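You operate a simulated robot arm through the tools that you are given. There is no shell and no other tool. Be economical: measure what you need, move in short steps, check, and stop when the job is done.

The job below is to be done with a simulated two-armed robot. You get a single attempt, and the scene is never put back.

Task
Get the machine frame ready for levelling.
Fine: wipe the steel pad with the pink rag, rag back, orange level lengthways on the clean pad, both foot levers free; wheels left alone. What is to be rubbed or washed off counts as gone when no trace of it is left.

Only the result counts: the job must be done as asked and must still hold three seconds after the hand-in. Knocking over, shifting, dropping, spilling or breaking anything else fails it.

Robot
Two 7-joint arms with two-finger parallel grippers on one trunk, on a base that drives. Base frame: it is fixed to the floor where the robot stands at the start and does not move with it; the origin is under the middle of the robot, x ahead of it, y to its left, z up. Readings come in mm, degrees, newtons and seconds.
The left shoulder is at the start at [70, 163, 1195], the right one opposite. With the tool pointing down near the work surface each hand reaches from about 380 to 880 mm from the robot's upright axis, wherever it stands, measured 20 degrees to its own side. Places, roughly: blue foot lever [600, -900, 400]; blue foot wheel [600, -900, 500]; orange level [250, 1250, 750]; red foot lever [0, 900, 400]; red foot wheel [0, 900, 500]; steel pad [300, 800, 800]; top of the steel pad [300, 800, 800]. Payload 3.43 kg a hand.
The tool frame of a hand sits at the grasp point between the pads (the TCP): z along the fingers, y along the line on which they close. The tips reach 34 mm beyond it. The gripper opens to 128 mm. The fingers are 24 mm wide and 12 mm thick; the gripper's body (48 by 130 mm) begins 96 mm behind the TCP.
Orientation is that of the tool frame in the base frame, as a unit quaternion [w, x, y, z]. With the fingers straight down and closing along the base's y, the tool's x points along the base's -x, its y along +y and its z along -z.

Tools
- The arms move only by the tool apply_moves. It takes "left_deltas", "right_deltas" or both (then of equal length, played together; a hand with none holds still); each is a list of rows, each an object (a shift or turn left out is 0, a gripper value left out holds the last) with "offset": the shift along the tool's x, y, z in mm, a list of three; "turn": the turn, a rotation vector about the tool's x, y, z in degrees, a list of three; "gripper": the opening, from 0 (shut) to 1 (fully open). In form: [{"offset": [x, y, z], "turn": [wx, wy, wz], "gripper": gripper}, ...]. A call has 1 to 20 rows; each row is the pose to reach, as a shift and turn from the pose commanded when the call began, along the tool's axes at that moment. Rows are played at 5 a second. More than 50 mm and 8.6 degrees between two rows, or a gripper value outside its range, and nothing of the call is played. A pose out of reach is approached as far as the arm can. The call stops where the force on the tool passes 40 N (or 10 N more than at its start, if that is more) or the arm is blocked; 0.2 s more then pass. The fingers move at their own pace (about 153 mm/s each) and stop on an object; they squeeze with about 37 N. The grip force told is the motor's: it shows also when the fingers shut on nothing. Time passes only in rows, and 0.2 s behind the last, so rows that repeat a pose let the fingers close. It gives the time, the measured TCP pose, the force on the tool (base axes), the opening and the grip force at its end, in the units of the frame above (readings bear some noise), with the torque about the TCP (base axes, N m) and any sound that the robot's microphone picked up, and new pictures: "views" is both (left out), scene, wrist or none (wrist: the cameras of the hands that moved).
- Cameras (640 x 400 px; columns grow to the right, rows downward): "scene" is now at [128.5, 10.9, 1402.5]; the picture's right is [0.15, -0.99, 0.00], its down [-0.75, -0.12, -0.66] and it looks along [0.65, 0.10, -0.76] (base axes); focal length 214 px, centre (320, 200). "left" rides on the left gripper at [76, 11, -160] in its tool frame; the picture's right is [-0.15, 0.99, 0.00], its down [-0.88, -0.13, -0.46] and it looks along [-0.45, -0.07, 0.89] (tool axes); focal length 234 px, centre (320, 200). "right" rides on the right gripper at [76, -11, -160] in its tool frame; the picture's right is [0.15, 0.99, 0.00], its down [-0.88, 0.13, -0.46] and it looks along [-0.45, 0.07, 0.89] (tool axes); focal length 234 px, centre (320, 200). There is no depth. A picture from a camera that has moved, and an enlarged one, comes with that camera's place and axes in the base frame and with its lens.
- lift_body(by): slides the trunk up (or, below 0, down) by that many mm; the arms and the scene camera ride with it, the base frame stays. It gives what a move gives, with no picture.
- base_move(legs): drives the robot by 1 to 6 legs, each [ahead, left, turn to the left] in mm, mm and degrees, along the robot's own axes; the way and the turn of a leg run together, so that a leg with both is an arc; at most 1500 mm and 180 degrees a leg. The arms and the cameras ride along, it lands a little off, and it stops where it bumps. It gives what a move gives, and a new picture of the scene camera.
- pan_tilt(pan, tilt): turns the head with the scene camera to pan (to the left, within 86 degrees either way) and tilt (down, from -29 to 69), counted from straight ahead of the robot. It gives what a move gives, and a new picture of the scene camera.
- enlarge(camera, box): a new picture of the part [left, top, right, bottom] of that camera's present view, enlarged. The clock stands still meanwhile.
- close_job(): hands the job in; it is judged then, once.

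Go step by step. Nothing tells you exact positions but the pictures and the camera data: compare them with the known pose of the tool, close in by small moves and look again before you grip or let go. The budget is 120 turns and 260 pictures, counting those below and the enlarged ones. Unless the task says otherwise, let go and move clear before handing in.

The tools are called as a command line: name --argument value ..., lists and objects as JSON in quotes. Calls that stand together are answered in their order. apply_moves: Moves the arms, as the interface text tells. Its arguments: {"type":"object","properties":{"left_deltas":{"type":"array","items":{"type":"object","properties":{"offset":{"type":"array","items":{"type":"number"}},"turn":{"type":"array","items":{"type":"number"}},"gripper":{"type":"number"}}}},"right_deltas":{"type":"array","items":{"type":"object","properties":{"offset":{"type":"array","items":{"type":"number"}},"turn":{"type":"array","items":{"type":"number"}},"gripper":{"type":"number"}}}},"views":{"type":"string","enum":["both","scene","wrist","none"]}},"required":[]} The other tools are called the same way: lift_body (by) slides the trunk up or down; base_move (legs) drives the base; pan_tilt (pan, tilt) turns the head that bears the scene camera; enlarge (camera, box) takes an enlarged picture of a part of a camera's view; close_job () hands the job in.

At the start:

```text
clock: 0.0
left_eef_pos: [396.5, 533.1, 1025.0]
left_tcp_rot: [0.0, 0.0, 1.0, -0.001]
left_ft_force: [0.4, 0.0, -0.6]
left_ft_torque: [0.03, -0.01, 0.01]
left_opening: 127.8
left_grasp_force: 0.0
right_eef_pos: [519.5, 40.3, 1066.1]
right_tcp_rot: [0.0, 0.0, 1.0, 0.0]
right_ft_force: [0.1, -0.2, -0.4]
right_ft_torque: [0.01, 0.01, -0.05]
right_opening: 127.8
right_grasp_force: 0.0
trunk travel left (down, up): [-675.0, 265.0]
robot x, y, heading: [1.2, -2.4, -0.2]
head pan, tilt: [8.8, 49.0]
```

scene: 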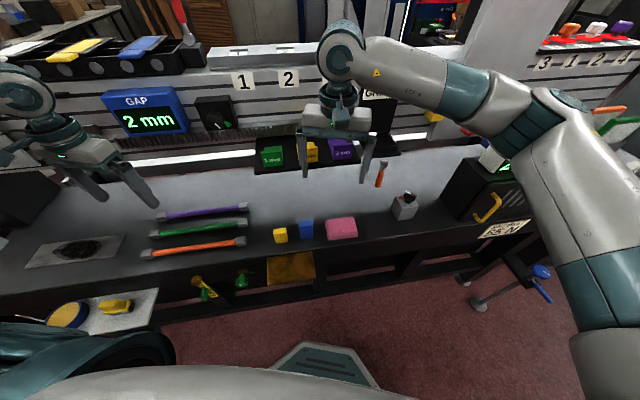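
right: 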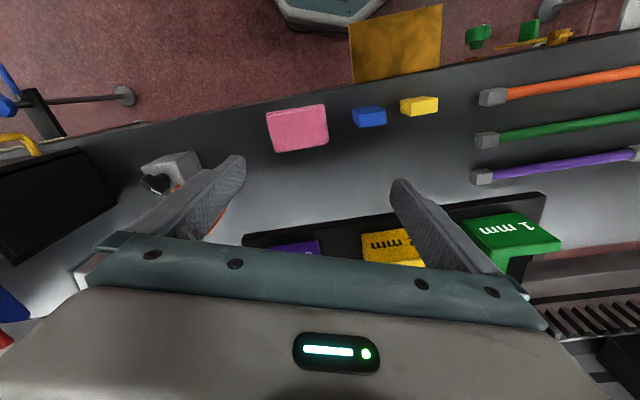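
left: 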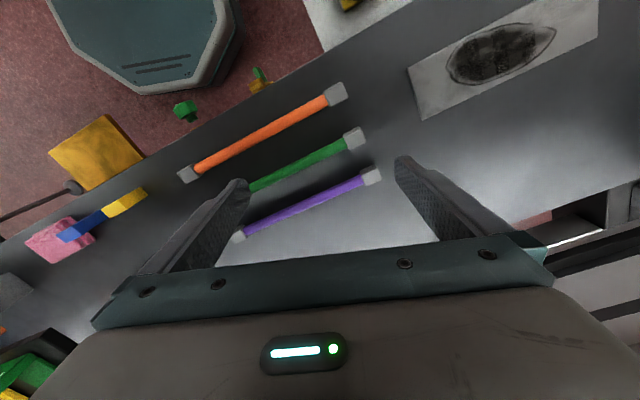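

I see a bench with a stained steel plate on the left, three coloured bars and a pink block. I will look around before moving anything.

pan_tilt --pan 75 --tilt 35

pan_tilt --pan -60 --tilt 40

pan_tilt --pan 35 --tilt 45

```text
clock: 1.4
left_eef_pos: [395.7, 533.4, 1025.4]
left_tcp_rot: [0.0, 0.0, 1.0, 0.001]
left_ft_force: [-0.1, 0.6, -0.7]
left_ft_torque: [0.01, 0.0, 0.0]
left_opening: 128.0
left_grasp_force: 0.1
right_eef_pos: [519.7, 40.4, 1064.1]
right_tcp_rot: [0.0, 0.0, 1.0, 0.0]
right_ft_force: [0.3, -0.2, 0.3]
right_ft_torque: [-0.01, -0.02, -0.03]
right_opening: 127.8
right_grasp_force: 0.0
trunk travel left (down, up): [-675.0, 265.0]
robot x, y, heading: [2.1, 2.4, -0.0]
head pan, tilt: [75.0, 35.0]
camera scene: at [74.4, 84.0, 1422.9], right [0.97, -0.26, 0.0], down [-0.15, -0.55, -0.82], along [0.21, 0.79, -0.57], focal length 214 px, centre (320, 200)
```

scene: 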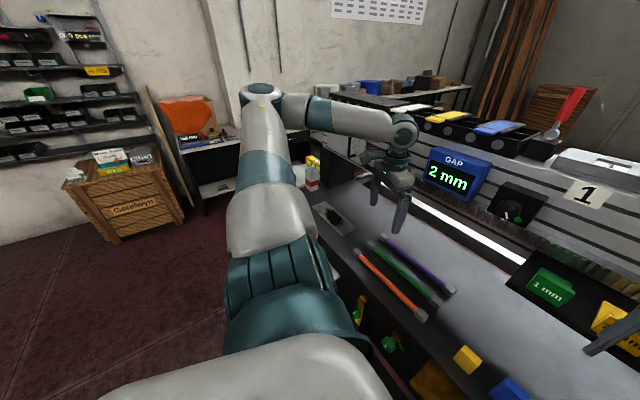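

```text
clock: 3.5
left_eef_pos: [396.8, 534.0, 1025.3]
left_tcp_rot: [0.0, 0.0, 1.0, 0.001]
left_ft_force: [-0.3, -0.3, -0.6]
left_ft_torque: [0.0, 0.01, 0.0]
left_opening: 128.0
left_grasp_force: 0.0
right_eef_pos: [520.2, 40.3, 1064.4]
right_tcp_rot: [0.0, 0.0, 1.0, 0.0]
right_ft_force: [-0.7, 0.9, -1.1]
right_ft_torque: [-0.02, 0.0, 0.0]
right_opening: 127.8
right_grasp_force: 0.0
trunk travel left (down, up): [-675.0, 265.0]
robot x, y, heading: [0.2, -1.8, -0.0]
head pan, tilt: [-60.0, 40.0]
camera scene: at [94.0, -74.6, 1415.4], right [-0.87, -0.5, 0.0], down [-0.32, 0.56, -0.77], along [0.38, -0.66, -0.64], focal length 214 px, centre (320, 200)
```

scene: 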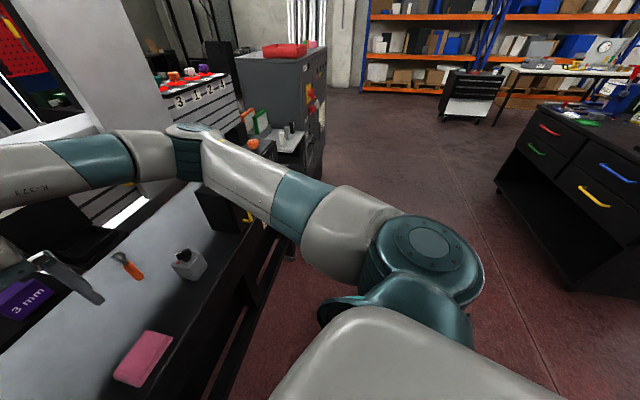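

```text
clock: 5.2
left_eef_pos: [397.1, 533.6, 1026.1]
left_tcp_rot: [0.0, 0.0, 1.0, 0.0]
left_ft_force: [-0.5, -0.4, -0.2]
left_ft_torque: [0.05, -0.03, 0.0]
left_opening: 127.7
left_grasp_force: 0.0
right_eef_pos: [520.3, 39.6, 1064.2]
right_tcp_rot: [0.0, 0.0, 1.0, 0.001]
right_ft_force: [-0.2, 0.0, 0.6]
right_ft_torque: [0.02, -0.01, -0.03]
right_opening: 128.3
right_grasp_force: 0.1
trunk travel left (down, up): [-675.0, 265.0]
robot x, y, heading: [3.6, -2.7, -0.3]
head pan, tilt: [35.0, 45.0]
camera scene: at [118.1, 45.6, 1408.1], right [0.57, -0.82, 0.0], down [-0.58, -0.41, -0.71], along [0.58, 0.41, -0.71], focal length 214 px, centre (320, 200)
```

scene: 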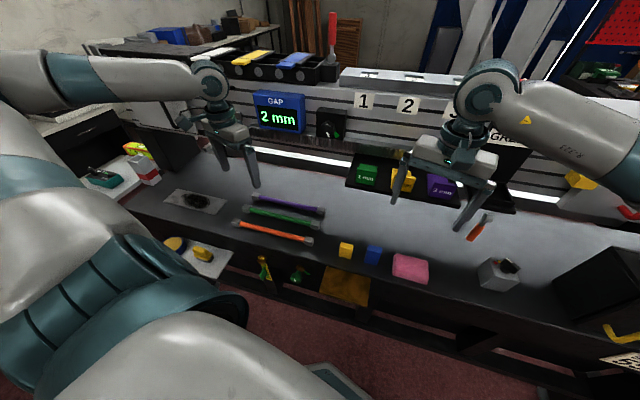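

The bench seems to run at about 19° to my axes, with the pad near [330, 805]. My own left arm blocks the view there, so I back off straight, turn square to the bench and look left.

base_move --legs '[[-300, 0, 0], [0, 0, 19]]'

enlarge --camera "scene" --box '[0, 100, 320, 300]'

pan_tilt --pan 60 --tilt 35

```text
clock: 8.3
left_eef_pos: [-93.1, 631.7, 1026.2]
left_tcp_rot: [0.0, -0.16, 0.987, 0.0]
left_ft_force: [-0.4, 0.3, 0.6]
left_ft_torque: [0.01, -0.01, 0.0]
left_opening: 128.0
left_grasp_force: 0.0
right_eef_pos: [180.3, 201.0, 1064.3]
right_tcp_rot: [-0.001, -0.159, 0.987, 0.0]
right_ft_force: [0.5, -0.1, 0.1]
right_ft_torque: [-0.01, -0.03, 0.01]
right_opening: 128.0
right_grasp_force: 0.1
trunk travel left (down, up): [-675.0, 265.0]
robot x, y, heading: [-299.9, 2.4, 18.4]
head pan, tilt: [35.0, 45.0]
camera scene: at [-203.9, 80.0, 1408.1], right [0.8, -0.6, 0.0], down [-0.42, -0.57, -0.71], along [0.42, 0.57, -0.71], focal length 214 px, centre (320, 200)
```

scene: 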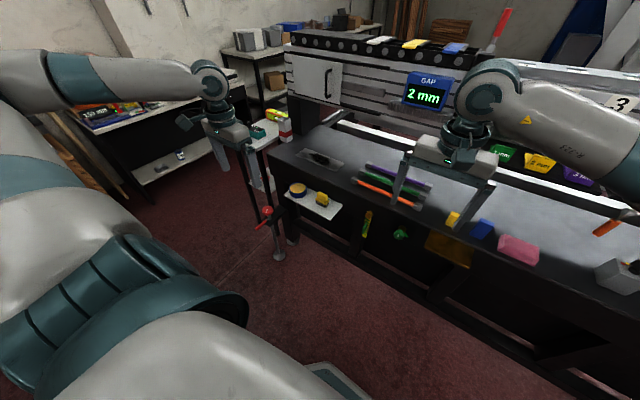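

```text
2.00 times, centred on (160, 200) of scene
camera zoom: at [-203.9, 80.0, 1408.1], right [0.8, -0.6, 0.0], down [-0.42, -0.57, -0.71], along [0.42, 0.57, -0.71], focal length 429 px, centre (640, 200)
```

zoom: 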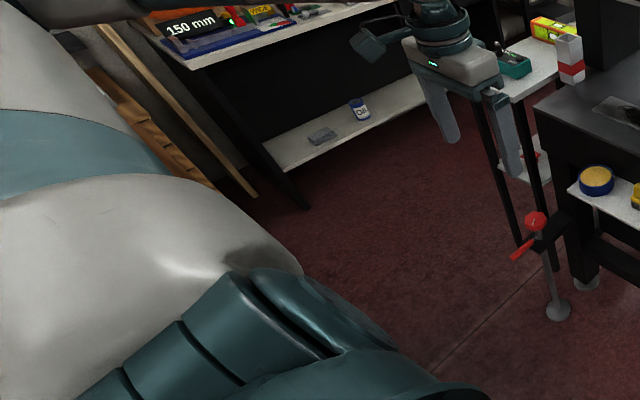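

```text
clock: 9.2
left_eef_pos: [-93.1, 631.3, 1027.1]
left_tcp_rot: [0.0, -0.159, 0.987, -0.001]
left_ft_force: [0.0, 0.3, -0.4]
left_ft_torque: [-0.01, -0.03, 0.02]
left_opening: 127.8
left_grasp_force: 0.0
right_eef_pos: [179.7, 201.4, 1065.4]
right_tcp_rot: [-0.001, -0.159, 0.987, 0.0]
right_ft_force: [0.8, -0.1, -1.0]
right_ft_torque: [0.03, -0.04, 0.01]
right_opening: 128.2
right_grasp_force: 0.0
trunk travel left (down, up): [-675.0, 265.0]
robot x, y, heading: [-301.1, 1.3, 18.4]
head pan, tilt: [60.0, 35.0]
camera scene: at [-234.5, 100.9, 1422.9], right [0.98, -0.2, 0.0], down [-0.12, -0.56, -0.82], along [0.17, 0.8, -0.57], focal length 214 px, centre (320, 200)
```

scene: 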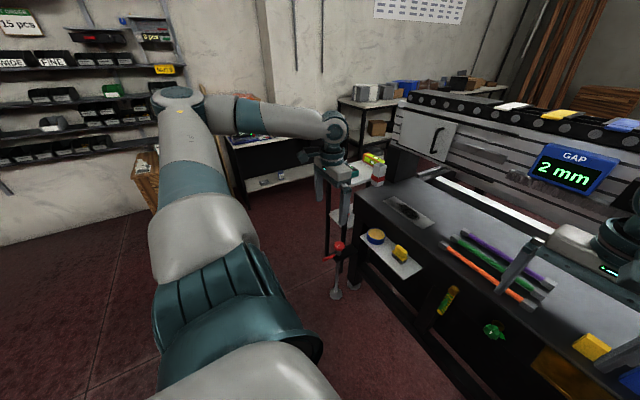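

A side stand beyond the bench's left end carries what look like the levels, and the red foot is at the bench corner. I slide left along the bench for a better look.

base_move --legs '[[0, 450, 0]]'

pan_tilt --pan 20 --tilt 40

```text
clock: 11.9
left_eef_pos: [-238.9, 1055.6, 1024.7]
left_tcp_rot: [0.001, -0.163, 0.987, 0.0]
left_ft_force: [-0.4, 0.8, -0.4]
left_ft_torque: [0.02, -0.01, -0.01]
left_opening: 128.0
left_grasp_force: 0.1
right_eef_pos: [35.3, 627.7, 1064.6]
right_tcp_rot: [0.0, -0.161, 0.987, 0.0]
right_ft_force: [-0.3, 0.3, 0.3]
right_ft_torque: [-0.01, -0.01, 0.01]
right_opening: 128.1
right_grasp_force: 0.0
trunk travel left (down, up): [-675.0, 265.0]
robot x, y, heading: [-444.4, 423.4, 18.7]
head pan, tilt: [60.0, 35.0]
camera scene: at [-377.4, 525.3, 1422.9], right [0.98, -0.2, 0.0], down [-0.11, -0.56, -0.82], along [0.16, 0.8, -0.57], focal length 214 px, centre (320, 200)
```

scene: 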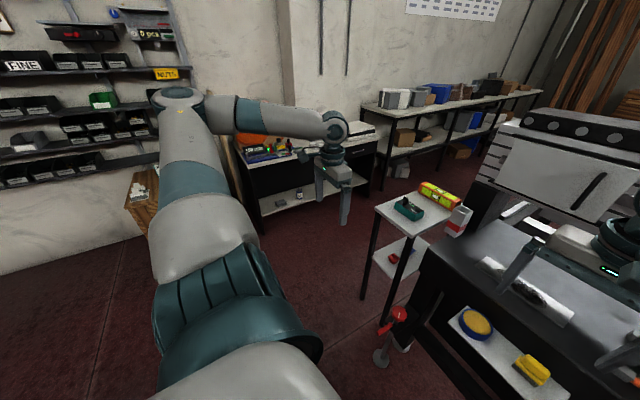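

```text
clock: 13.0
left_eef_pos: [-239.1, 1056.4, 1026.3]
left_tcp_rot: [0.0, -0.162, 0.987, -0.001]
left_ft_force: [-0.2, -0.8, -0.3]
left_ft_torque: [-0.03, 0.04, -0.04]
left_opening: 128.0
left_grasp_force: 0.1
right_eef_pos: [36.1, 627.7, 1064.1]
right_tcp_rot: [0.0, -0.162, 0.987, 0.0]
right_ft_force: [-0.1, 0.0, -0.4]
right_ft_torque: [-0.03, -0.01, 0.0]
right_opening: 128.1
right_grasp_force: 0.0
trunk travel left (down, up): [-675.0, 265.0]
robot x, y, heading: [-444.1, 421.7, 18.7]
head pan, tilt: [20.0, 40.0]
camera scene: at [-328.4, 492.4, 1415.3], right [0.63, -0.78, 0.0], down [-0.5, -0.4, -0.77], along [0.6, 0.48, -0.64], focal length 214 px, centre (320, 200)
```

scene: 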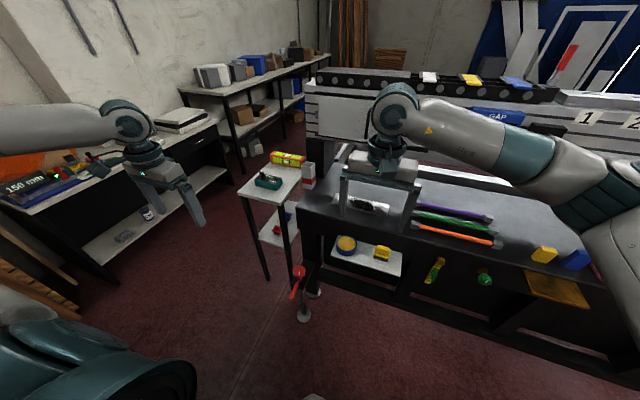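

enlarge --camera "scene" --box '[220, 140, 420, 265]'

enlarge --camera "scene" --box '[260, 235, 460, 360]'

enlarge --camera "scene" --box '[400, 195, 640, 345]'

```text
3.20 times, centred on (320, 202) of scene
camera zoom: at [-328.4, 492.4, 1415.3], right [0.63, -0.78, 0.0], down [-0.5, -0.4, -0.77], along [0.6, 0.48, -0.64], focal length 686 px, centre (320, 192)
```

zoom: 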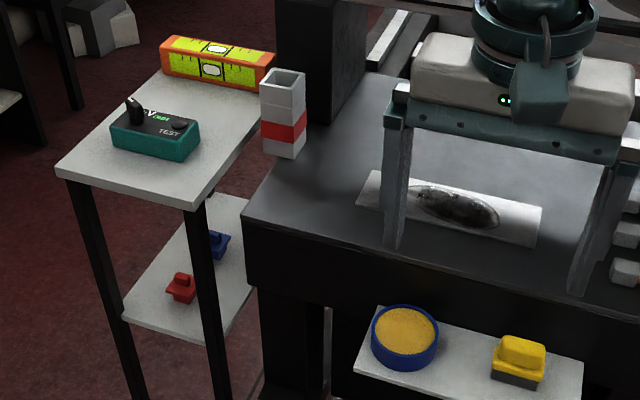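

```text
3.20 times, centred on (360, 298) of scene
camera zoom: at [-328.4, 492.4, 1415.3], right [0.63, -0.78, 0.0], down [-0.5, -0.4, -0.77], along [0.6, 0.48, -0.64], focal length 686 px, centre (192, -112)
```

zoom: 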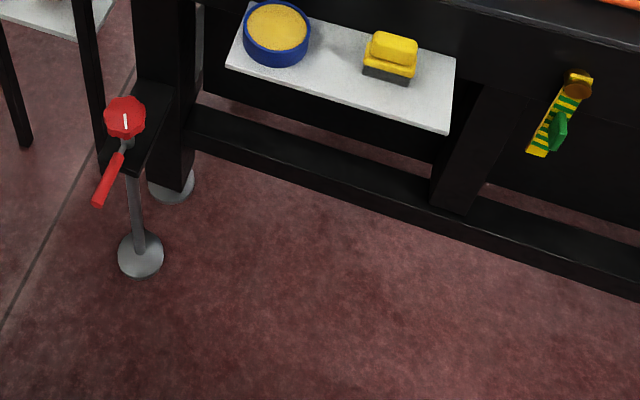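

```text
2.67 times, centred on (520, 270) of scene
camera zoom: at [-328.4, 492.4, 1415.3], right [0.63, -0.78, 0.0], down [-0.5, -0.4, -0.77], along [0.6, 0.48, -0.64], focal length 572 px, centre (-213, 13)
```

zoom: 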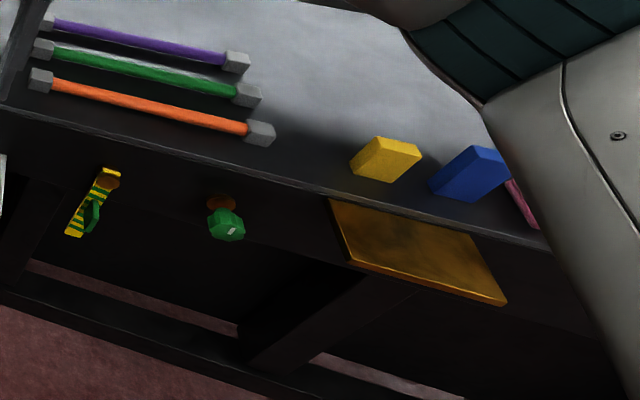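

The orange level is on the far edge of the side stand, the red lever hangs below the red wheel at the bench's left front corner, and the pink rag lies near [520, 0]. I go for the rag first and look at it closely.

base_move --legs '[[0, -844, 0], [220, 0, 0]]'

pan_tilt --pan -25 --tilt 45

```text
clock: 18.8
left_eef_pos: [244.9, 321.9, 1025.8]
left_tcp_rot: [0.0, -0.156, 0.988, 0.0]
left_ft_force: [0.1, -0.2, 0.1]
left_ft_torque: [0.01, 0.03, 0.03]
left_opening: 127.7
left_grasp_force: 0.1
right_eef_pos: [514.5, -110.3, 1065.5]
right_tcp_rot: [0.0, -0.155, 0.988, 0.0]
right_ft_force: [0.4, 0.6, 0.9]
right_ft_torque: [-0.01, 0.05, -0.01]
right_opening: 127.9
right_grasp_force: 0.1
trunk travel left (down, up): [-675.0, 265.0]
robot x, y, heading: [28.7, -307.2, 17.8]
head pan, tilt: [20.0, 40.0]
camera scene: at [147.6, -241.7, 1415.4], right [0.61, -0.79, 0.0], down [-0.51, -0.39, -0.77], along [0.6, 0.47, -0.64], focal length 214 px, centre (320, 200)
```

scene: 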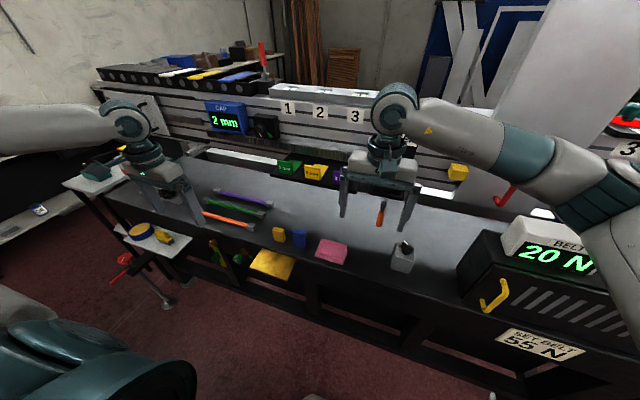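

```text
clock: 19.9
left_eef_pos: [245.7, 321.4, 1026.5]
left_tcp_rot: [0.0, -0.155, 0.988, 0.0]
left_ft_force: [0.6, -0.5, -0.8]
left_ft_torque: [-0.02, -0.01, 0.0]
left_opening: 128.0
left_grasp_force: 0.1
right_eef_pos: [515.2, -110.5, 1064.5]
right_tcp_rot: [0.0, -0.155, 0.988, 0.0]
right_ft_force: [-0.2, 0.8, 0.0]
right_ft_torque: [0.01, 0.0, 0.02]
right_opening: 128.0
right_grasp_force: 0.0
trunk travel left (down, up): [-675.0, 265.0]
robot x, y, heading: [30.8, -307.3, 17.7]
head pan, tilt: [-25.0, 45.0]
camera scene: at [161.5, -303.8, 1408.1], right [-0.12, -0.99, 0.0], down [-0.7, 0.09, -0.71], along [0.7, -0.09, -0.71], focal length 214 px, centre (320, 200)
```

scene: 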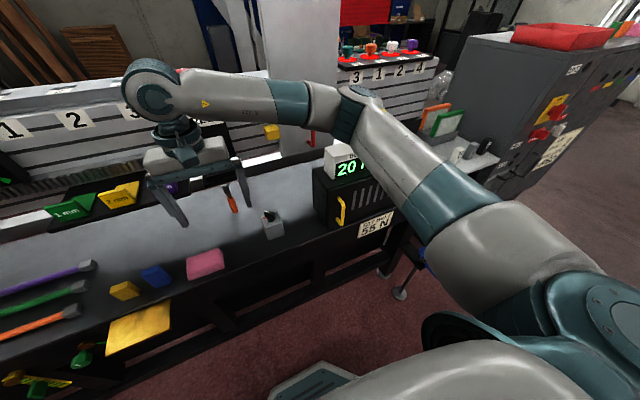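

The rag lies at about [519, 0] near the bench's front edge. I move the right hand out of the way and bring the left hand above the rag, still high.

apply_moves --right_deltas '[{"offset": [19, -32, -10]}, {"offset": [38, -64, -20]}, {"offset": [57, -96, -30]}, {"offset": [76, -128, -40]}, {"offset": [95, -160, -50]}, {"offset": [114, -192, -60]}, {"offset": [133, -224, -70]}, {"offset": [152, -256, -80]}, {"offset": [171, -288, -90]}, {"offset": [190, -320, -100]}]' --left_deltas '[{"offset": [-16, -39, 0]}, {"offset": [-33, -78, 0]}, {"offset": [-49, -117, 0]}, {"offset": [-66, -156, 0]}, {"offset": [-82, -195, 0]}, {"offset": [-98, -234, 0]}, {"offset": [-115, -273, 0]}, {"offset": [-131, -312, 0]}, {"offset": [-148, -351, 0]}, {"offset": [-164, -390, 0]}]'

enlarge --camera "left" --box '[160, 50, 480, 250]'

```text
clock: 22.1
left_eef_pos: [518.9, 3.5, 1028.2]
left_tcp_rot: [0.001, -0.156, 0.988, 0.0]
left_ft_force: [-0.5, 0.2, 0.3]
left_ft_torque: [0.04, 0.0, 0.0]
left_opening: 127.7
left_grasp_force: 0.0
left hand out of reach, approached as far as the arm can: row 10
right_eef_pos: [431.5, -474.2, 1163.8]
right_tcp_rot: [-0.001, -0.155, 0.988, 0.001]
right_ft_force: [-0.2, -0.4, 0.6]
right_ft_torque: [0.03, 0.03, 0.0]
right_opening: 128.0
right_grasp_force: 0.0
trunk travel left (down, up): [-675.0, 265.0]
robot x, y, heading: [31.5, -307.2, 18.2]
head pan, tilt: [-25.0, 45.0]
camera scene: at [162.1, -306.0, 1408.1], right [-0.12, -0.99, 0.0], down [-0.7, 0.09, -0.71], along [0.7, -0.09, -0.71], focal length 214 px, centre (320, 200)
camera right: at [363.4, -508.6, 1323.3], right [-0.44, 0.9, 0.0], down [0.8, 0.39, 0.46], along [0.41, 0.2, -0.89], focal length 234 px, centre (320, 200)
camera left: at [443.6, -7.6, 1187.0], right [-0.17, 0.99, 0.0], down [0.88, 0.15, 0.46], along [0.45, 0.08, -0.89], focal length 234 px, centre (320, 200)
```

scene: 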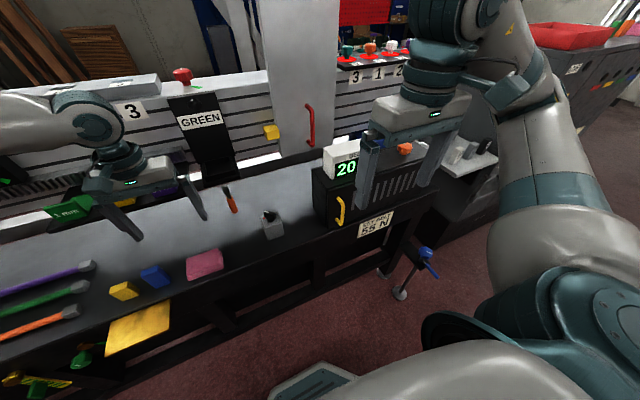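
right: 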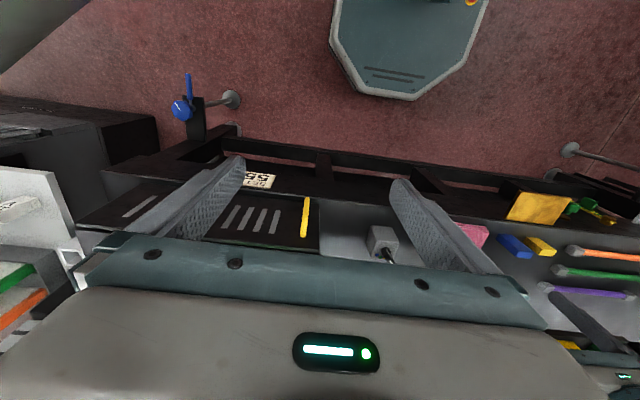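
left: 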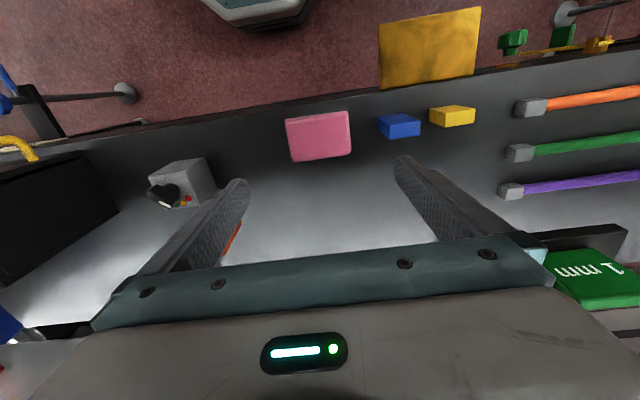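

```text
2.00 times, centred on (320, 150) of left
camera zoom: at [443.6, -7.6, 1187.0], right [-0.17, 0.99, 0.0], down [0.88, 0.15, 0.46], along [0.45, 0.08, -0.89], focal length 468 px, centre (320, 300)
```

zoom: 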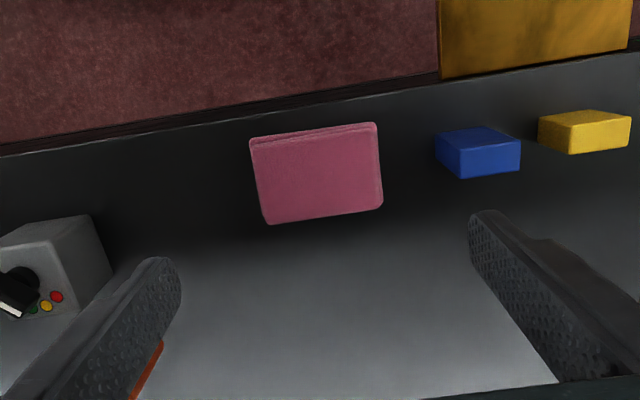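

The rag is about 93 mm along the bench, 65 mm deep, centred near [520, 4], in line with the hand. I part-close the gripper and come down to just above it.

apply_moves --left_deltas '[{"offset": [0, 0, 40], "gripper": 0.9}, {"offset": [0, 0, 80], "gripper": 0.9}, {"offset": [0, 0, 120], "gripper": 0.9}, {"offset": [0, 0, 150], "gripper": 0.9}]' --views "wrist"

enlarge --camera "scene" --box '[80, 140, 280, 340]'

```text
clock: 23.1
left_eef_pos: [487.8, 39.1, 910.2]
left_tcp_rot: [0.0, -0.156, 0.988, -0.001]
left_ft_force: [0.2, 0.1, 0.1]
left_ft_torque: [0.0, 0.03, 0.0]
left_opening: 115.2
left_grasp_force: 0.0
left hand out of reach, approached as far as the arm can: row 1, 2, 3, 4
right_eef_pos: [431.2, -473.6, 1164.2]
right_tcp_rot: [0.0, -0.155, 0.988, -0.001]
right_ft_force: [-0.8, 0.1, 0.1]
right_ft_torque: [0.0, -0.01, -0.03]
right_opening: 127.8
right_grasp_force: 0.1
trunk travel left (down, up): [-675.0, 265.0]
robot x, y, heading: [28.4, -307.5, 17.9]
head pan, tilt: [-25.0, 45.0]
camera left: at [411.7, 28.5, 1069.6], right [-0.16, 0.99, 0.0], down [0.88, 0.15, 0.46], along [0.45, 0.07, -0.89], focal length 234 px, centre (320, 200)
```

left: 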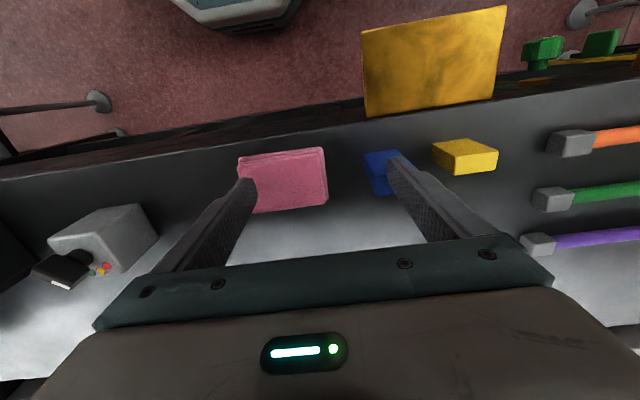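

```text
2.00 times, centred on (180, 240) of scene
camera zoom: at [161.5, -304.1, 1408.1], right [-0.12, -0.99, 0.0], down [-0.7, 0.09, -0.71], along [0.7, -0.09, -0.71], focal length 429 px, centre (600, 120)
```

zoom: 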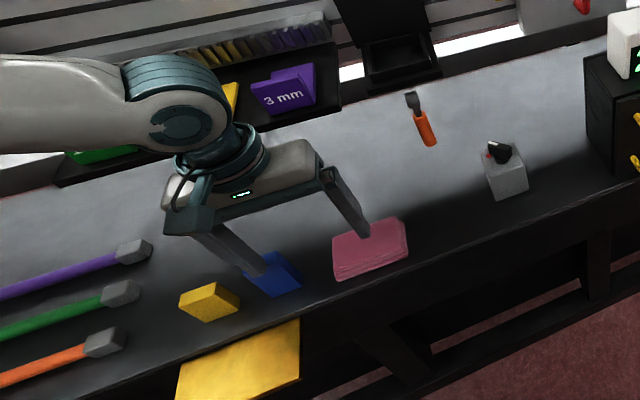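

The low pose was slightly out of reach towards my right. I shift the base 80 mm right so the rag lies 20° to the left hand's side.

base_move --legs '[[0, -80, 0]]'

apply_moves --left_deltas '[{"offset": [0, 0, -5]}]' --views "wrist"

```text
clock: 24.1
left_eef_pos: [511.6, -34.8, 910.8]
left_tcp_rot: [0.001, -0.157, 0.988, -0.001]
left_ft_force: [0.0, 0.7, -1.1]
left_ft_torque: [0.01, -0.02, -0.02]
left_opening: 115.4
left_grasp_force: 0.1
right_eef_pos: [456.7, -549.0, 1164.3]
right_tcp_rot: [0.0, -0.157, 0.988, 0.0]
right_ft_force: [0.4, -0.4, 0.5]
right_ft_torque: [0.0, -0.01, -0.01]
right_opening: 127.9
right_grasp_force: 0.0
trunk travel left (down, up): [-675.0, 265.0]
robot x, y, heading: [54.0, -385.9, 18.2]
head pan, tilt: [-25.0, 45.0]
camera scene: at [186.0, -379.9, 1408.1], right [-0.12, -0.99, 0.0], down [-0.7, 0.09, -0.71], along [0.7, -0.09, -0.71], focal length 214 px, centre (320, 200)
```

scene: 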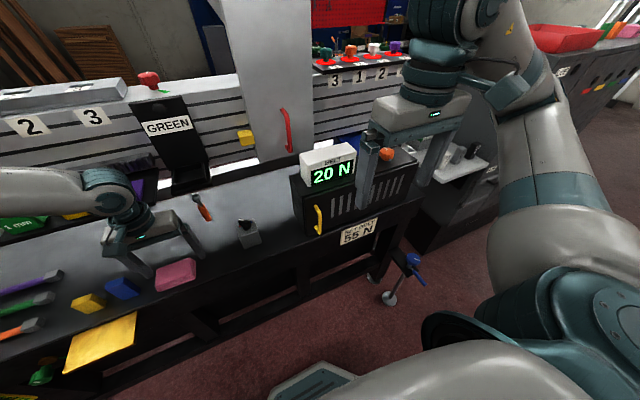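

```text
clock: 24.5
left_eef_pos: [509.0, -33.8, 915.5]
left_tcp_rot: [0.0, -0.157, 0.988, -0.002]
left_ft_force: [-0.4, -0.2, -0.3]
left_ft_torque: [-0.06, -0.01, 0.03]
left_opening: 115.2
left_grasp_force: 0.0
right_eef_pos: [456.0, -545.7, 1165.0]
right_tcp_rot: [0.0, -0.156, 0.988, -0.001]
right_ft_force: [-0.8, 0.5, 0.0]
right_ft_torque: [-0.01, -0.03, 0.04]
right_opening: 128.0
right_grasp_force: 0.1
trunk travel left (down, up): [-675.0, 265.0]
robot x, y, heading: [55.3, -381.2, 18.0]
head pan, tilt: [-25.0, 45.0]
camera left: at [434.5, -44.5, 1074.4], right [-0.17, 0.99, 0.0], down [0.88, 0.15, 0.46], along [0.45, 0.07, -0.89], focal length 234 px, centre (320, 200)
```

left: 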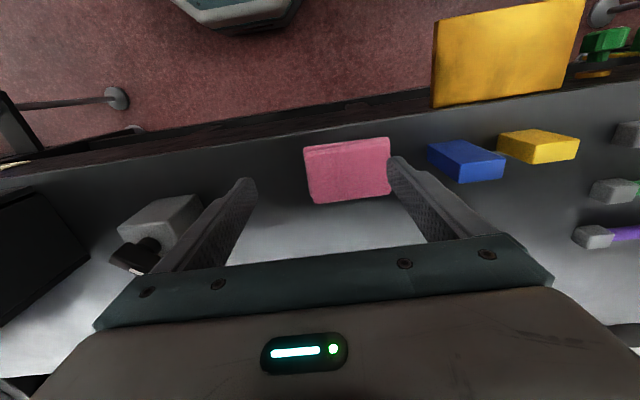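

Rag centre is at [519, 1], so I shift 20 mm ahead and 30 mm left, then lower.

apply_moves --left_deltas '[{"offset": [-20, 30, 0], "gripper": 0.9}, {"offset": [-20, 30, 25], "gripper": 0.9}, {"offset": [-20, 30, 45], "gripper": 0.9}]' --views "wrist"

enlarge --camera "scene" --box '[60, 180, 260, 330]'

```text
clock: 25.3
left_eef_pos: [514.6, 4.1, 876.5]
left_tcp_rot: [0.002, -0.157, 0.988, -0.001]
left_ft_force: [0.3, 0.8, -0.1]
left_ft_torque: [-0.01, -0.03, 0.01]
left_opening: 115.2
left_grasp_force: 0.0
left hand out of reach, approached as far as the arm can: row 3
right_eef_pos: [456.0, -548.9, 1164.0]
right_tcp_rot: [0.001, -0.156, 0.988, 0.0]
right_ft_force: [-1.8, -0.1, -0.8]
right_ft_torque: [-0.03, 0.02, -0.01]
right_opening: 127.8
right_grasp_force: 0.1
trunk travel left (down, up): [-675.0, 265.0]
robot x, y, heading: [55.8, -387.4, 17.9]
head pan, tilt: [-25.0, 45.0]
camera left: at [440.9, -7.3, 1035.4], right [-0.17, 0.99, 0.0], down [0.88, 0.15, 0.46], along [0.45, 0.07, -0.89], focal length 234 px, centre (320, 200)
```

left: 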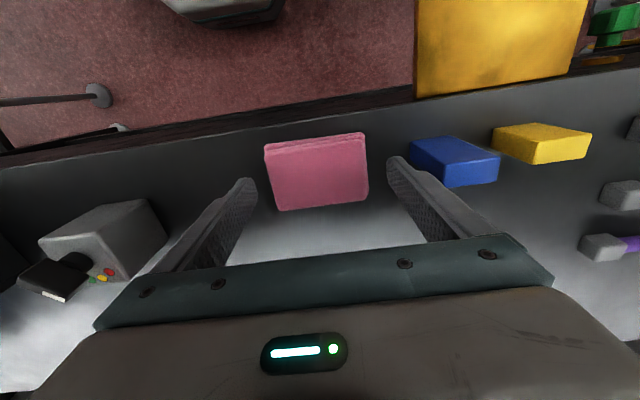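

```text
2.67 times, centred on (160, 255) of scene
camera zoom: at [185.7, -380.3, 1408.1], right [-0.12, -0.99, 0.0], down [-0.7, 0.09, -0.71], along [0.7, -0.09, -0.71], focal length 572 px, centre (747, 53)
```

zoom: 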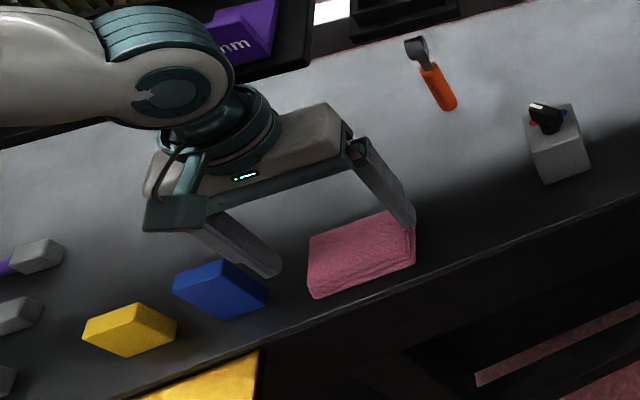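

The hand is centred over the rag, but the arm is at its limit in height. I nudge 4 mm sideways and lower the trunk instead to bring the fingers round the rag.

apply_moves --left_deltas '[{"offset": [-2, -4, -5], "gripper": 0.9}]' --views "none"

lift_body --by -34

apply_moves --left_deltas '[{"offset": [0, 0, 0], "gripper": 0.9}]' --views "both"

```text
clock: 25.7
left_eef_pos: [519.4, 0.4, 883.1]
left_tcp_rot: [0.001, -0.156, 0.988, 0.0]
left_ft_force: [0.2, 1.0, -1.1]
left_ft_torque: [0.03, 0.04, -0.02]
left_opening: 115.2
left_grasp_force: 0.0
right_eef_pos: [457.1, -548.6, 1163.1]
right_tcp_rot: [0.001, -0.157, 0.988, 0.0]
right_ft_force: [0.5, -0.2, 0.0]
right_ft_torque: [0.01, -0.02, -0.01]
right_opening: 128.0
right_grasp_force: 0.1
trunk travel left (down, up): [-675.0, 265.0]
robot x, y, heading: [57.1, -384.9, 17.9]
head pan, tilt: [-25.0, 45.0]
```

```text
clock: 26.5
left_eef_pos: [519.5, 0.9, 848.5]
left_tcp_rot: [0.001, -0.157, 0.988, -0.001]
left_ft_force: [0.3, -0.1, -0.3]
left_ft_torque: [0.0, -0.01, -0.02]
left_opening: 115.0
left_grasp_force: 0.0
right_eef_pos: [455.4, -548.1, 1130.2]
right_tcp_rot: [0.0, -0.156, 0.988, 0.001]
right_ft_force: [0.0, -0.3, 0.6]
right_ft_torque: [-0.03, 0.01, 0.0]
right_opening: 127.8
right_grasp_force: 0.0
trunk travel left (down, up): [-641.0, 299.0]
robot x, y, heading: [54.2, -384.8, 18.0]
head pan, tilt: [-25.0, 45.0]
```

```text
clock: 26.9
left_eef_pos: [520.6, 0.9, 846.6]
left_tcp_rot: [0.0, -0.157, 0.988, -0.001]
left_ft_force: [-0.4, -0.1, 0.1]
left_ft_torque: [-0.02, 0.0, 0.01]
left_opening: 115.5
left_grasp_force: 0.1
right_eef_pos: [456.7, -548.8, 1129.4]
right_tcp_rot: [0.0, -0.156, 0.988, 0.0]
right_ft_force: [0.5, -0.4, 0.9]
right_ft_torque: [-0.01, 0.03, -0.03]
right_opening: 128.0
right_grasp_force: 0.0
trunk travel left (down, up): [-641.0, 299.0]
robot x, y, heading: [59.2, -385.3, 18.1]
head pan, tilt: [-25.0, 45.0]
camera scene: at [186.1, -380.1, 1374.1], right [-0.12, -0.99, 0.0], down [-0.7, 0.09, -0.71], along [0.7, -0.09, -0.71], focal length 214 px, centre (320, 200)
camera left: at [443.7, -10.5, 1006.7], right [-0.17, 0.99, 0.0], down [0.88, 0.15, 0.46], along [0.45, 0.07, -0.89], focal length 234 px, centre (320, 200)
```

scene: 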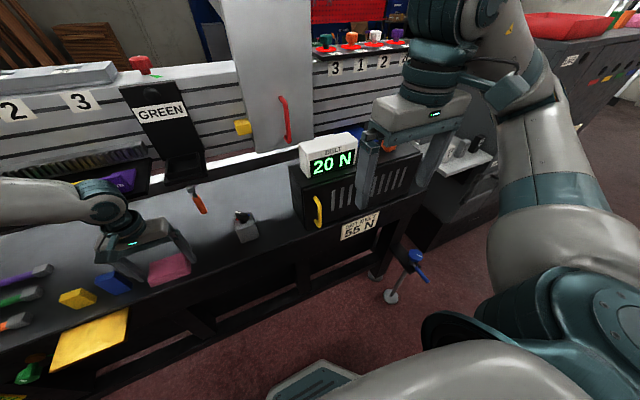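
left: 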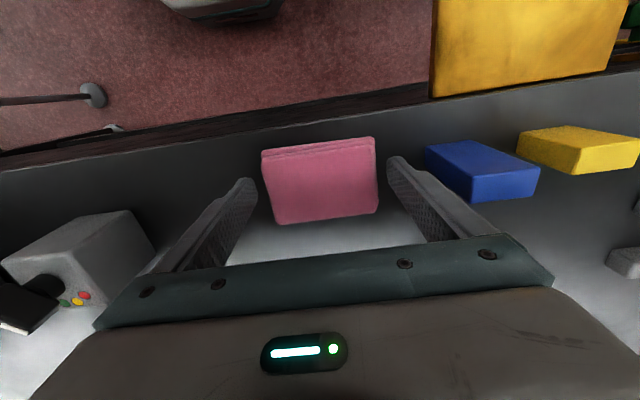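

The fingers straddle the rag. I close on it and lift a little.

apply_moves --left_deltas '[{"offset": [0, 0, 0], "gripper": 0}, {"offset": [0, 0, 0], "gripper": 0}, {"offset": [0, 0, 0], "gripper": 0}, {"offset": [0, 0, -30], "gripper": 0}, {"offset": [0, 0, -60], "gripper": 0}]'

enlarge --camera "scene" --box '[60, 180, 260, 330]'

```text
clock: 28.1
left_eef_pos: [517.5, 0.6, 909.5]
left_tcp_rot: [0.001, -0.156, 0.988, -0.001]
left_ft_force: [-0.1, 0.7, -0.5]
left_ft_torque: [0.02, 0.0, 0.02]
left_opening: 98.7
left_grasp_force: 37.3
right_eef_pos: [456.5, -547.9, 1129.8]
right_tcp_rot: [0.0, -0.156, 0.988, 0.0]
right_ft_force: [-0.1, 0.1, 0.3]
right_ft_torque: [0.0, -0.06, 0.02]
right_opening: 128.2
right_grasp_force: 0.1
trunk travel left (down, up): [-641.0, 299.0]
robot x, y, heading: [55.2, -383.4, 18.2]
head pan, tilt: [-25.0, 45.0]
camera scene: at [185.5, -380.6, 1374.1], right [-0.12, -0.99, 0.0], down [-0.7, 0.09, -0.71], along [0.7, -0.09, -0.71], focal length 214 px, centre (320, 200)
camera left: at [442.0, -11.1, 1067.3], right [-0.17, 0.99, 0.0], down [0.88, 0.15, 0.46], along [0.45, 0.07, -0.89], focal length 234 px, centre (320, 200)
```

scene: 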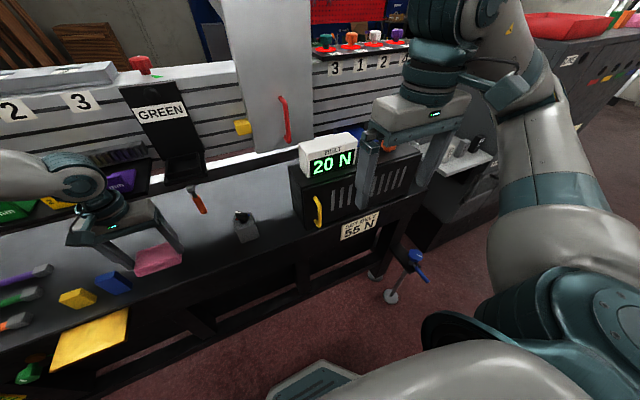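
left: 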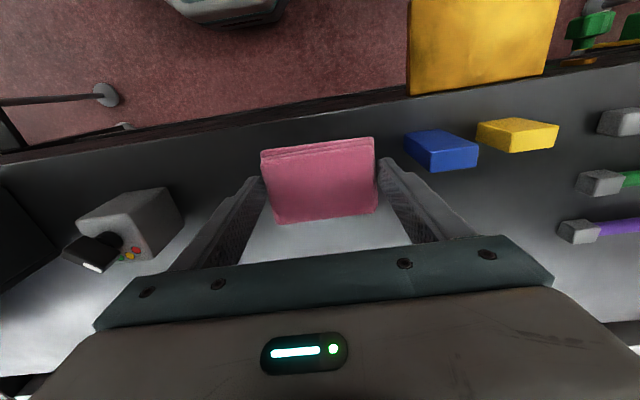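

```text
2.67 times, centred on (160, 255) of scene
camera zoom: at [185.5, -380.6, 1374.1], right [-0.12, -0.99, 0.0], down [-0.7, 0.09, -0.71], along [0.7, -0.09, -0.71], focal length 572 px, centre (747, 53)
```

zoom: 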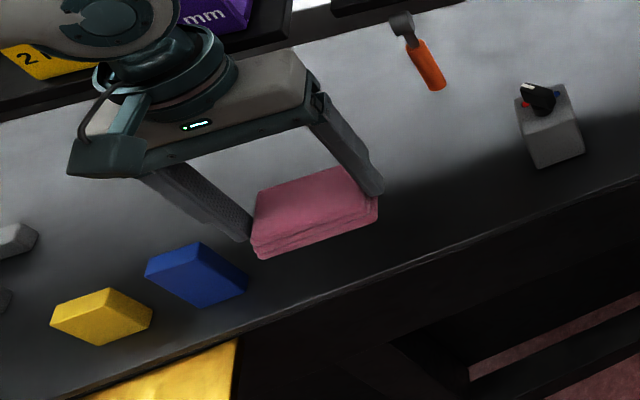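

The rag is held firmly (its home: TCP [520, 1, 846], yaw 18°). I drive left along the bench to the steel pad.

base_move --legs '[[0, 815, 0]]'

pan_tilt --pan 20 --tilt 48

enlarge --camera "left" --box '[160, 50, 480, 250]'

```text
clock: 32.5
left_eef_pos: [276.3, 776.7, 908.1]
left_tcp_rot: [0.001, -0.148, 0.989, -0.001]
left_ft_force: [-0.9, 0.3, 0.0]
left_ft_torque: [0.01, 0.01, 0.01]
left_opening: 98.8
left_grasp_force: 37.3
right_eef_pos: [206.0, 229.8, 1130.4]
right_tcp_rot: [0.0, -0.148, 0.989, 0.0]
right_ft_force: [0.0, 0.8, -0.6]
right_ft_torque: [0.06, 0.01, 0.01]
right_opening: 127.9
right_grasp_force: 0.0
trunk travel left (down, up): [-641.0, 299.0]
robot x, y, heading: [-188.0, 401.0, 16.9]
head pan, tilt: [-25.0, 45.0]
camera scene: at [-61.3, 401.5, 1374.1], right [-0.14, -0.99, 0.0], down [-0.7, 0.1, -0.71], along [0.7, -0.1, -0.71], focal length 214 px, centre (320, 200)
```

scene: 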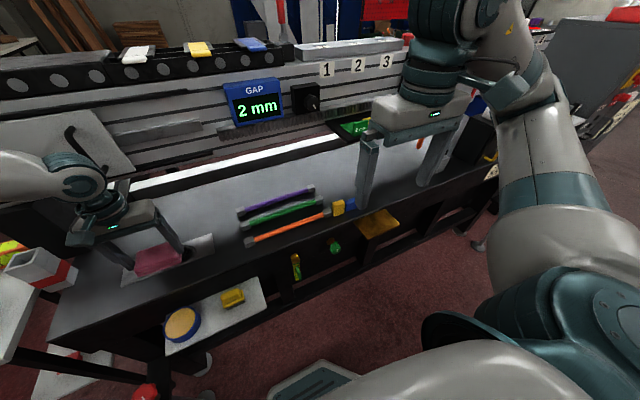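

```text
clock: 33.6
left_eef_pos: [277.2, 776.5, 907.3]
left_tcp_rot: [0.001, -0.148, 0.989, -0.001]
left_ft_force: [-0.2, -0.2, -0.6]
left_ft_torque: [-0.01, 0.01, 0.0]
left_opening: 98.9
left_grasp_force: 37.3
right_eef_pos: [206.3, 229.2, 1129.0]
right_tcp_rot: [0.0, -0.147, 0.989, 0.0]
right_ft_force: [0.2, -0.8, 0.4]
right_ft_torque: [-0.02, 0.0, 0.04]
right_opening: 127.9
right_grasp_force: 0.1
trunk travel left (down, up): [-641.0, 299.0]
robot x, y, heading: [-192.5, 397.3, 17.1]
head pan, tilt: [20.0, 48.0]
camera scene: at [-78.9, 460.3, 1369.9], right [0.6, -0.8, 0.0], down [-0.59, -0.45, -0.67], along [0.53, 0.4, -0.74], focal length 214 px, centre (320, 200)
```

scene: 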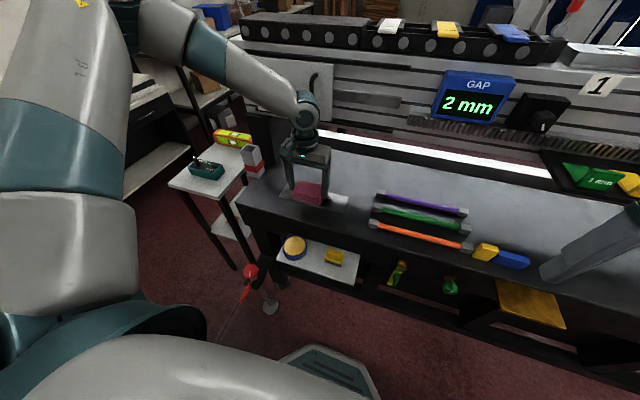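

```text
2.00 times, centred on (320, 150) of left
camera zoom: at [201.3, 766.6, 1066.8], right [-0.15, 0.99, 0.0], down [0.88, 0.13, 0.46], along [0.45, 0.07, -0.89], focal length 468 px, centre (320, 300)
```

zoom: 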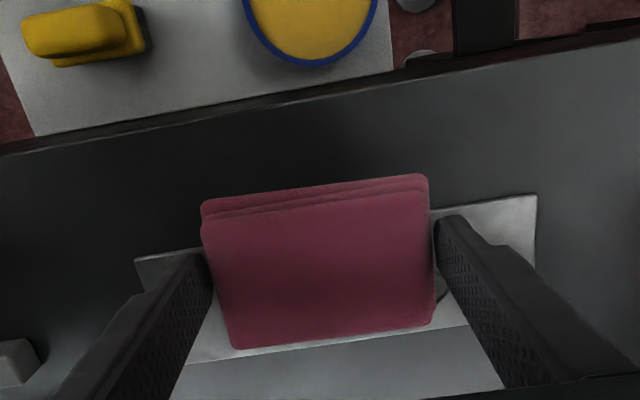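

The rag hangs above the stained plate, whose centre I get at about [326, 798], 238 × 82 mm, in line with the hand. I lift the hand while lowering the trunk for better reach, then move over the plate.

apply_moves --left_deltas '[{"offset": [-13, 2, -30]}, {"offset": [-26, 3, -60]}, {"offset": [-40, 4, -95]}, {"offset": [-53, 6, -130]}]' --views "none"

lift_body --by -150

apply_moves --left_deltas '[{"offset": [0, 0, 0]}]' --views "both"

```text
clock: 34.6
left_eef_pos: [325.9, 799.0, 1037.2]
left_tcp_rot: [0.0, -0.148, 0.989, -0.002]
left_ft_force: [-0.3, -0.1, -0.3]
left_ft_torque: [0.02, 0.01, 0.02]
left_opening: 98.9
left_grasp_force: 36.7
right_eef_pos: [205.2, 228.0, 1128.7]
right_tcp_rot: [0.0, -0.148, 0.989, 0.0]
right_ft_force: [0.5, 0.2, -0.2]
right_ft_torque: [-0.01, 0.01, -0.02]
right_opening: 128.2
right_grasp_force: 0.0
trunk travel left (down, up): [-641.0, 299.0]
robot x, y, heading: [-189.9, 396.4, 16.9]
head pan, tilt: [20.0, 48.0]
```

```text
clock: 36.4
left_eef_pos: [325.2, 799.3, 886.3]
left_tcp_rot: [0.001, -0.148, 0.989, -0.001]
left_ft_force: [0.1, -0.5, -0.8]
left_ft_torque: [0.0, -0.01, 0.01]
left_opening: 99.1
left_grasp_force: 36.8
right_eef_pos: [206.0, 228.8, 979.2]
right_tcp_rot: [0.0, -0.147, 0.989, 0.0]
right_ft_force: [-0.4, 0.5, -0.5]
right_ft_torque: [-0.04, -0.01, 0.02]
right_opening: 128.1
right_grasp_force: 0.1
trunk travel left (down, up): [-491.0, 449.0]
robot x, y, heading: [-190.1, 401.8, 16.9]
head pan, tilt: [20.0, 48.0]
```

```text
clock: 36.8
left_eef_pos: [326.0, 799.3, 887.6]
left_tcp_rot: [0.001, -0.148, 0.989, -0.001]
left_ft_force: [0.7, 0.8, -0.3]
left_ft_torque: [-0.01, 0.02, -0.02]
left_opening: 98.9
left_grasp_force: 37.6
right_eef_pos: [206.1, 228.5, 979.5]
right_tcp_rot: [0.0, -0.147, 0.989, -0.001]
right_ft_force: [0.2, -0.7, 0.9]
right_ft_torque: [-0.01, -0.01, 0.01]
right_opening: 128.0
right_grasp_force: 0.0
trunk travel left (down, up): [-491.0, 449.0]
robot x, y, heading: [-192.8, 404.3, 17.2]
head pan, tilt: [20.0, 48.0]
camera scene: at [-79.0, 460.2, 1219.9], right [0.6, -0.8, 0.0], down [-0.59, -0.45, -0.67], along [0.53, 0.4, -0.74], focal length 214 px, centre (320, 200)
camera left: at [250.7, 789.4, 1045.4], right [-0.15, 0.99, 0.0], down [0.88, 0.13, 0.46], along [0.45, 0.07, -0.89], focal length 234 px, centre (320, 200)
```

scene: 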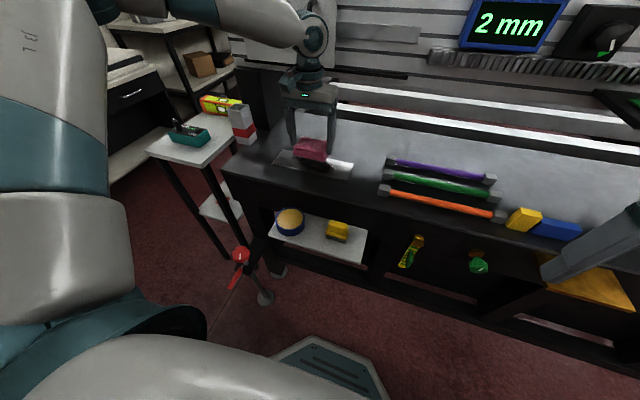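
left: 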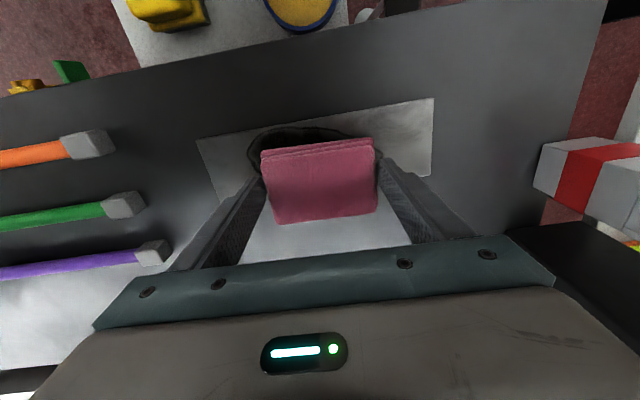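

The stain spans most of the plate's depth and about ±70 mm lengthways. I lower slowly to find contact.

apply_moves --left_deltas '[{"offset": [0, 0, 15]}, {"offset": [0, 0, 28]}, {"offset": [0, 0, 33]}, {"offset": [0, 0, 36]}]' --views "none"

apply_moves --left_deltas '[{"offset": [0, 0, 2]}, {"offset": [0, 0, 2]}]' --views "none"

```text
clock: 37.8
left_eef_pos: [324.8, 799.0, 853.4]
left_tcp_rot: [0.003, -0.148, 0.989, 0.0]
left_ft_force: [-1.7, 6.8, 21.1]
left_ft_torque: [0.21, 0.68, -0.18]
left_opening: 98.7
left_grasp_force: 37.1
right_eef_pos: [204.9, 227.9, 980.3]
right_tcp_rot: [0.002, -0.147, 0.989, 0.0]
right_ft_force: [1.4, 0.8, -0.5]
right_ft_torque: [0.04, 0.01, -0.03]
right_opening: 128.0
right_grasp_force: 0.1
trunk travel left (down, up): [-491.0, 449.0]
robot x, y, heading: [-194.9, 397.4, 17.3]
head pan, tilt: [20.0, 48.0]
```

```text
clock: 38.4
left_eef_pos: [325.4, 799.8, 853.3]
left_tcp_rot: [0.005, -0.148, 0.989, -0.001]
left_ft_force: [-6.3, -0.7, 17.2]
left_ft_torque: [-0.07, 0.77, -0.05]
left_opening: 98.7
left_grasp_force: 37.5
right_eef_pos: [205.3, 228.6, 979.6]
right_tcp_rot: [0.001, -0.148, 0.989, 0.0]
right_ft_force: [-0.3, 1.0, 0.1]
right_ft_torque: [0.02, -0.01, 0.02]
right_opening: 127.9
right_grasp_force: 0.0
trunk travel left (down, up): [-491.0, 449.0]
robot x, y, heading: [-192.1, 399.1, 16.9]
head pan, tilt: [20.0, 48.0]
stopped in row 2 (left hand): the force on the tool passed its limit (the readings are from after the stop); the commanded pose is now the measured one
```

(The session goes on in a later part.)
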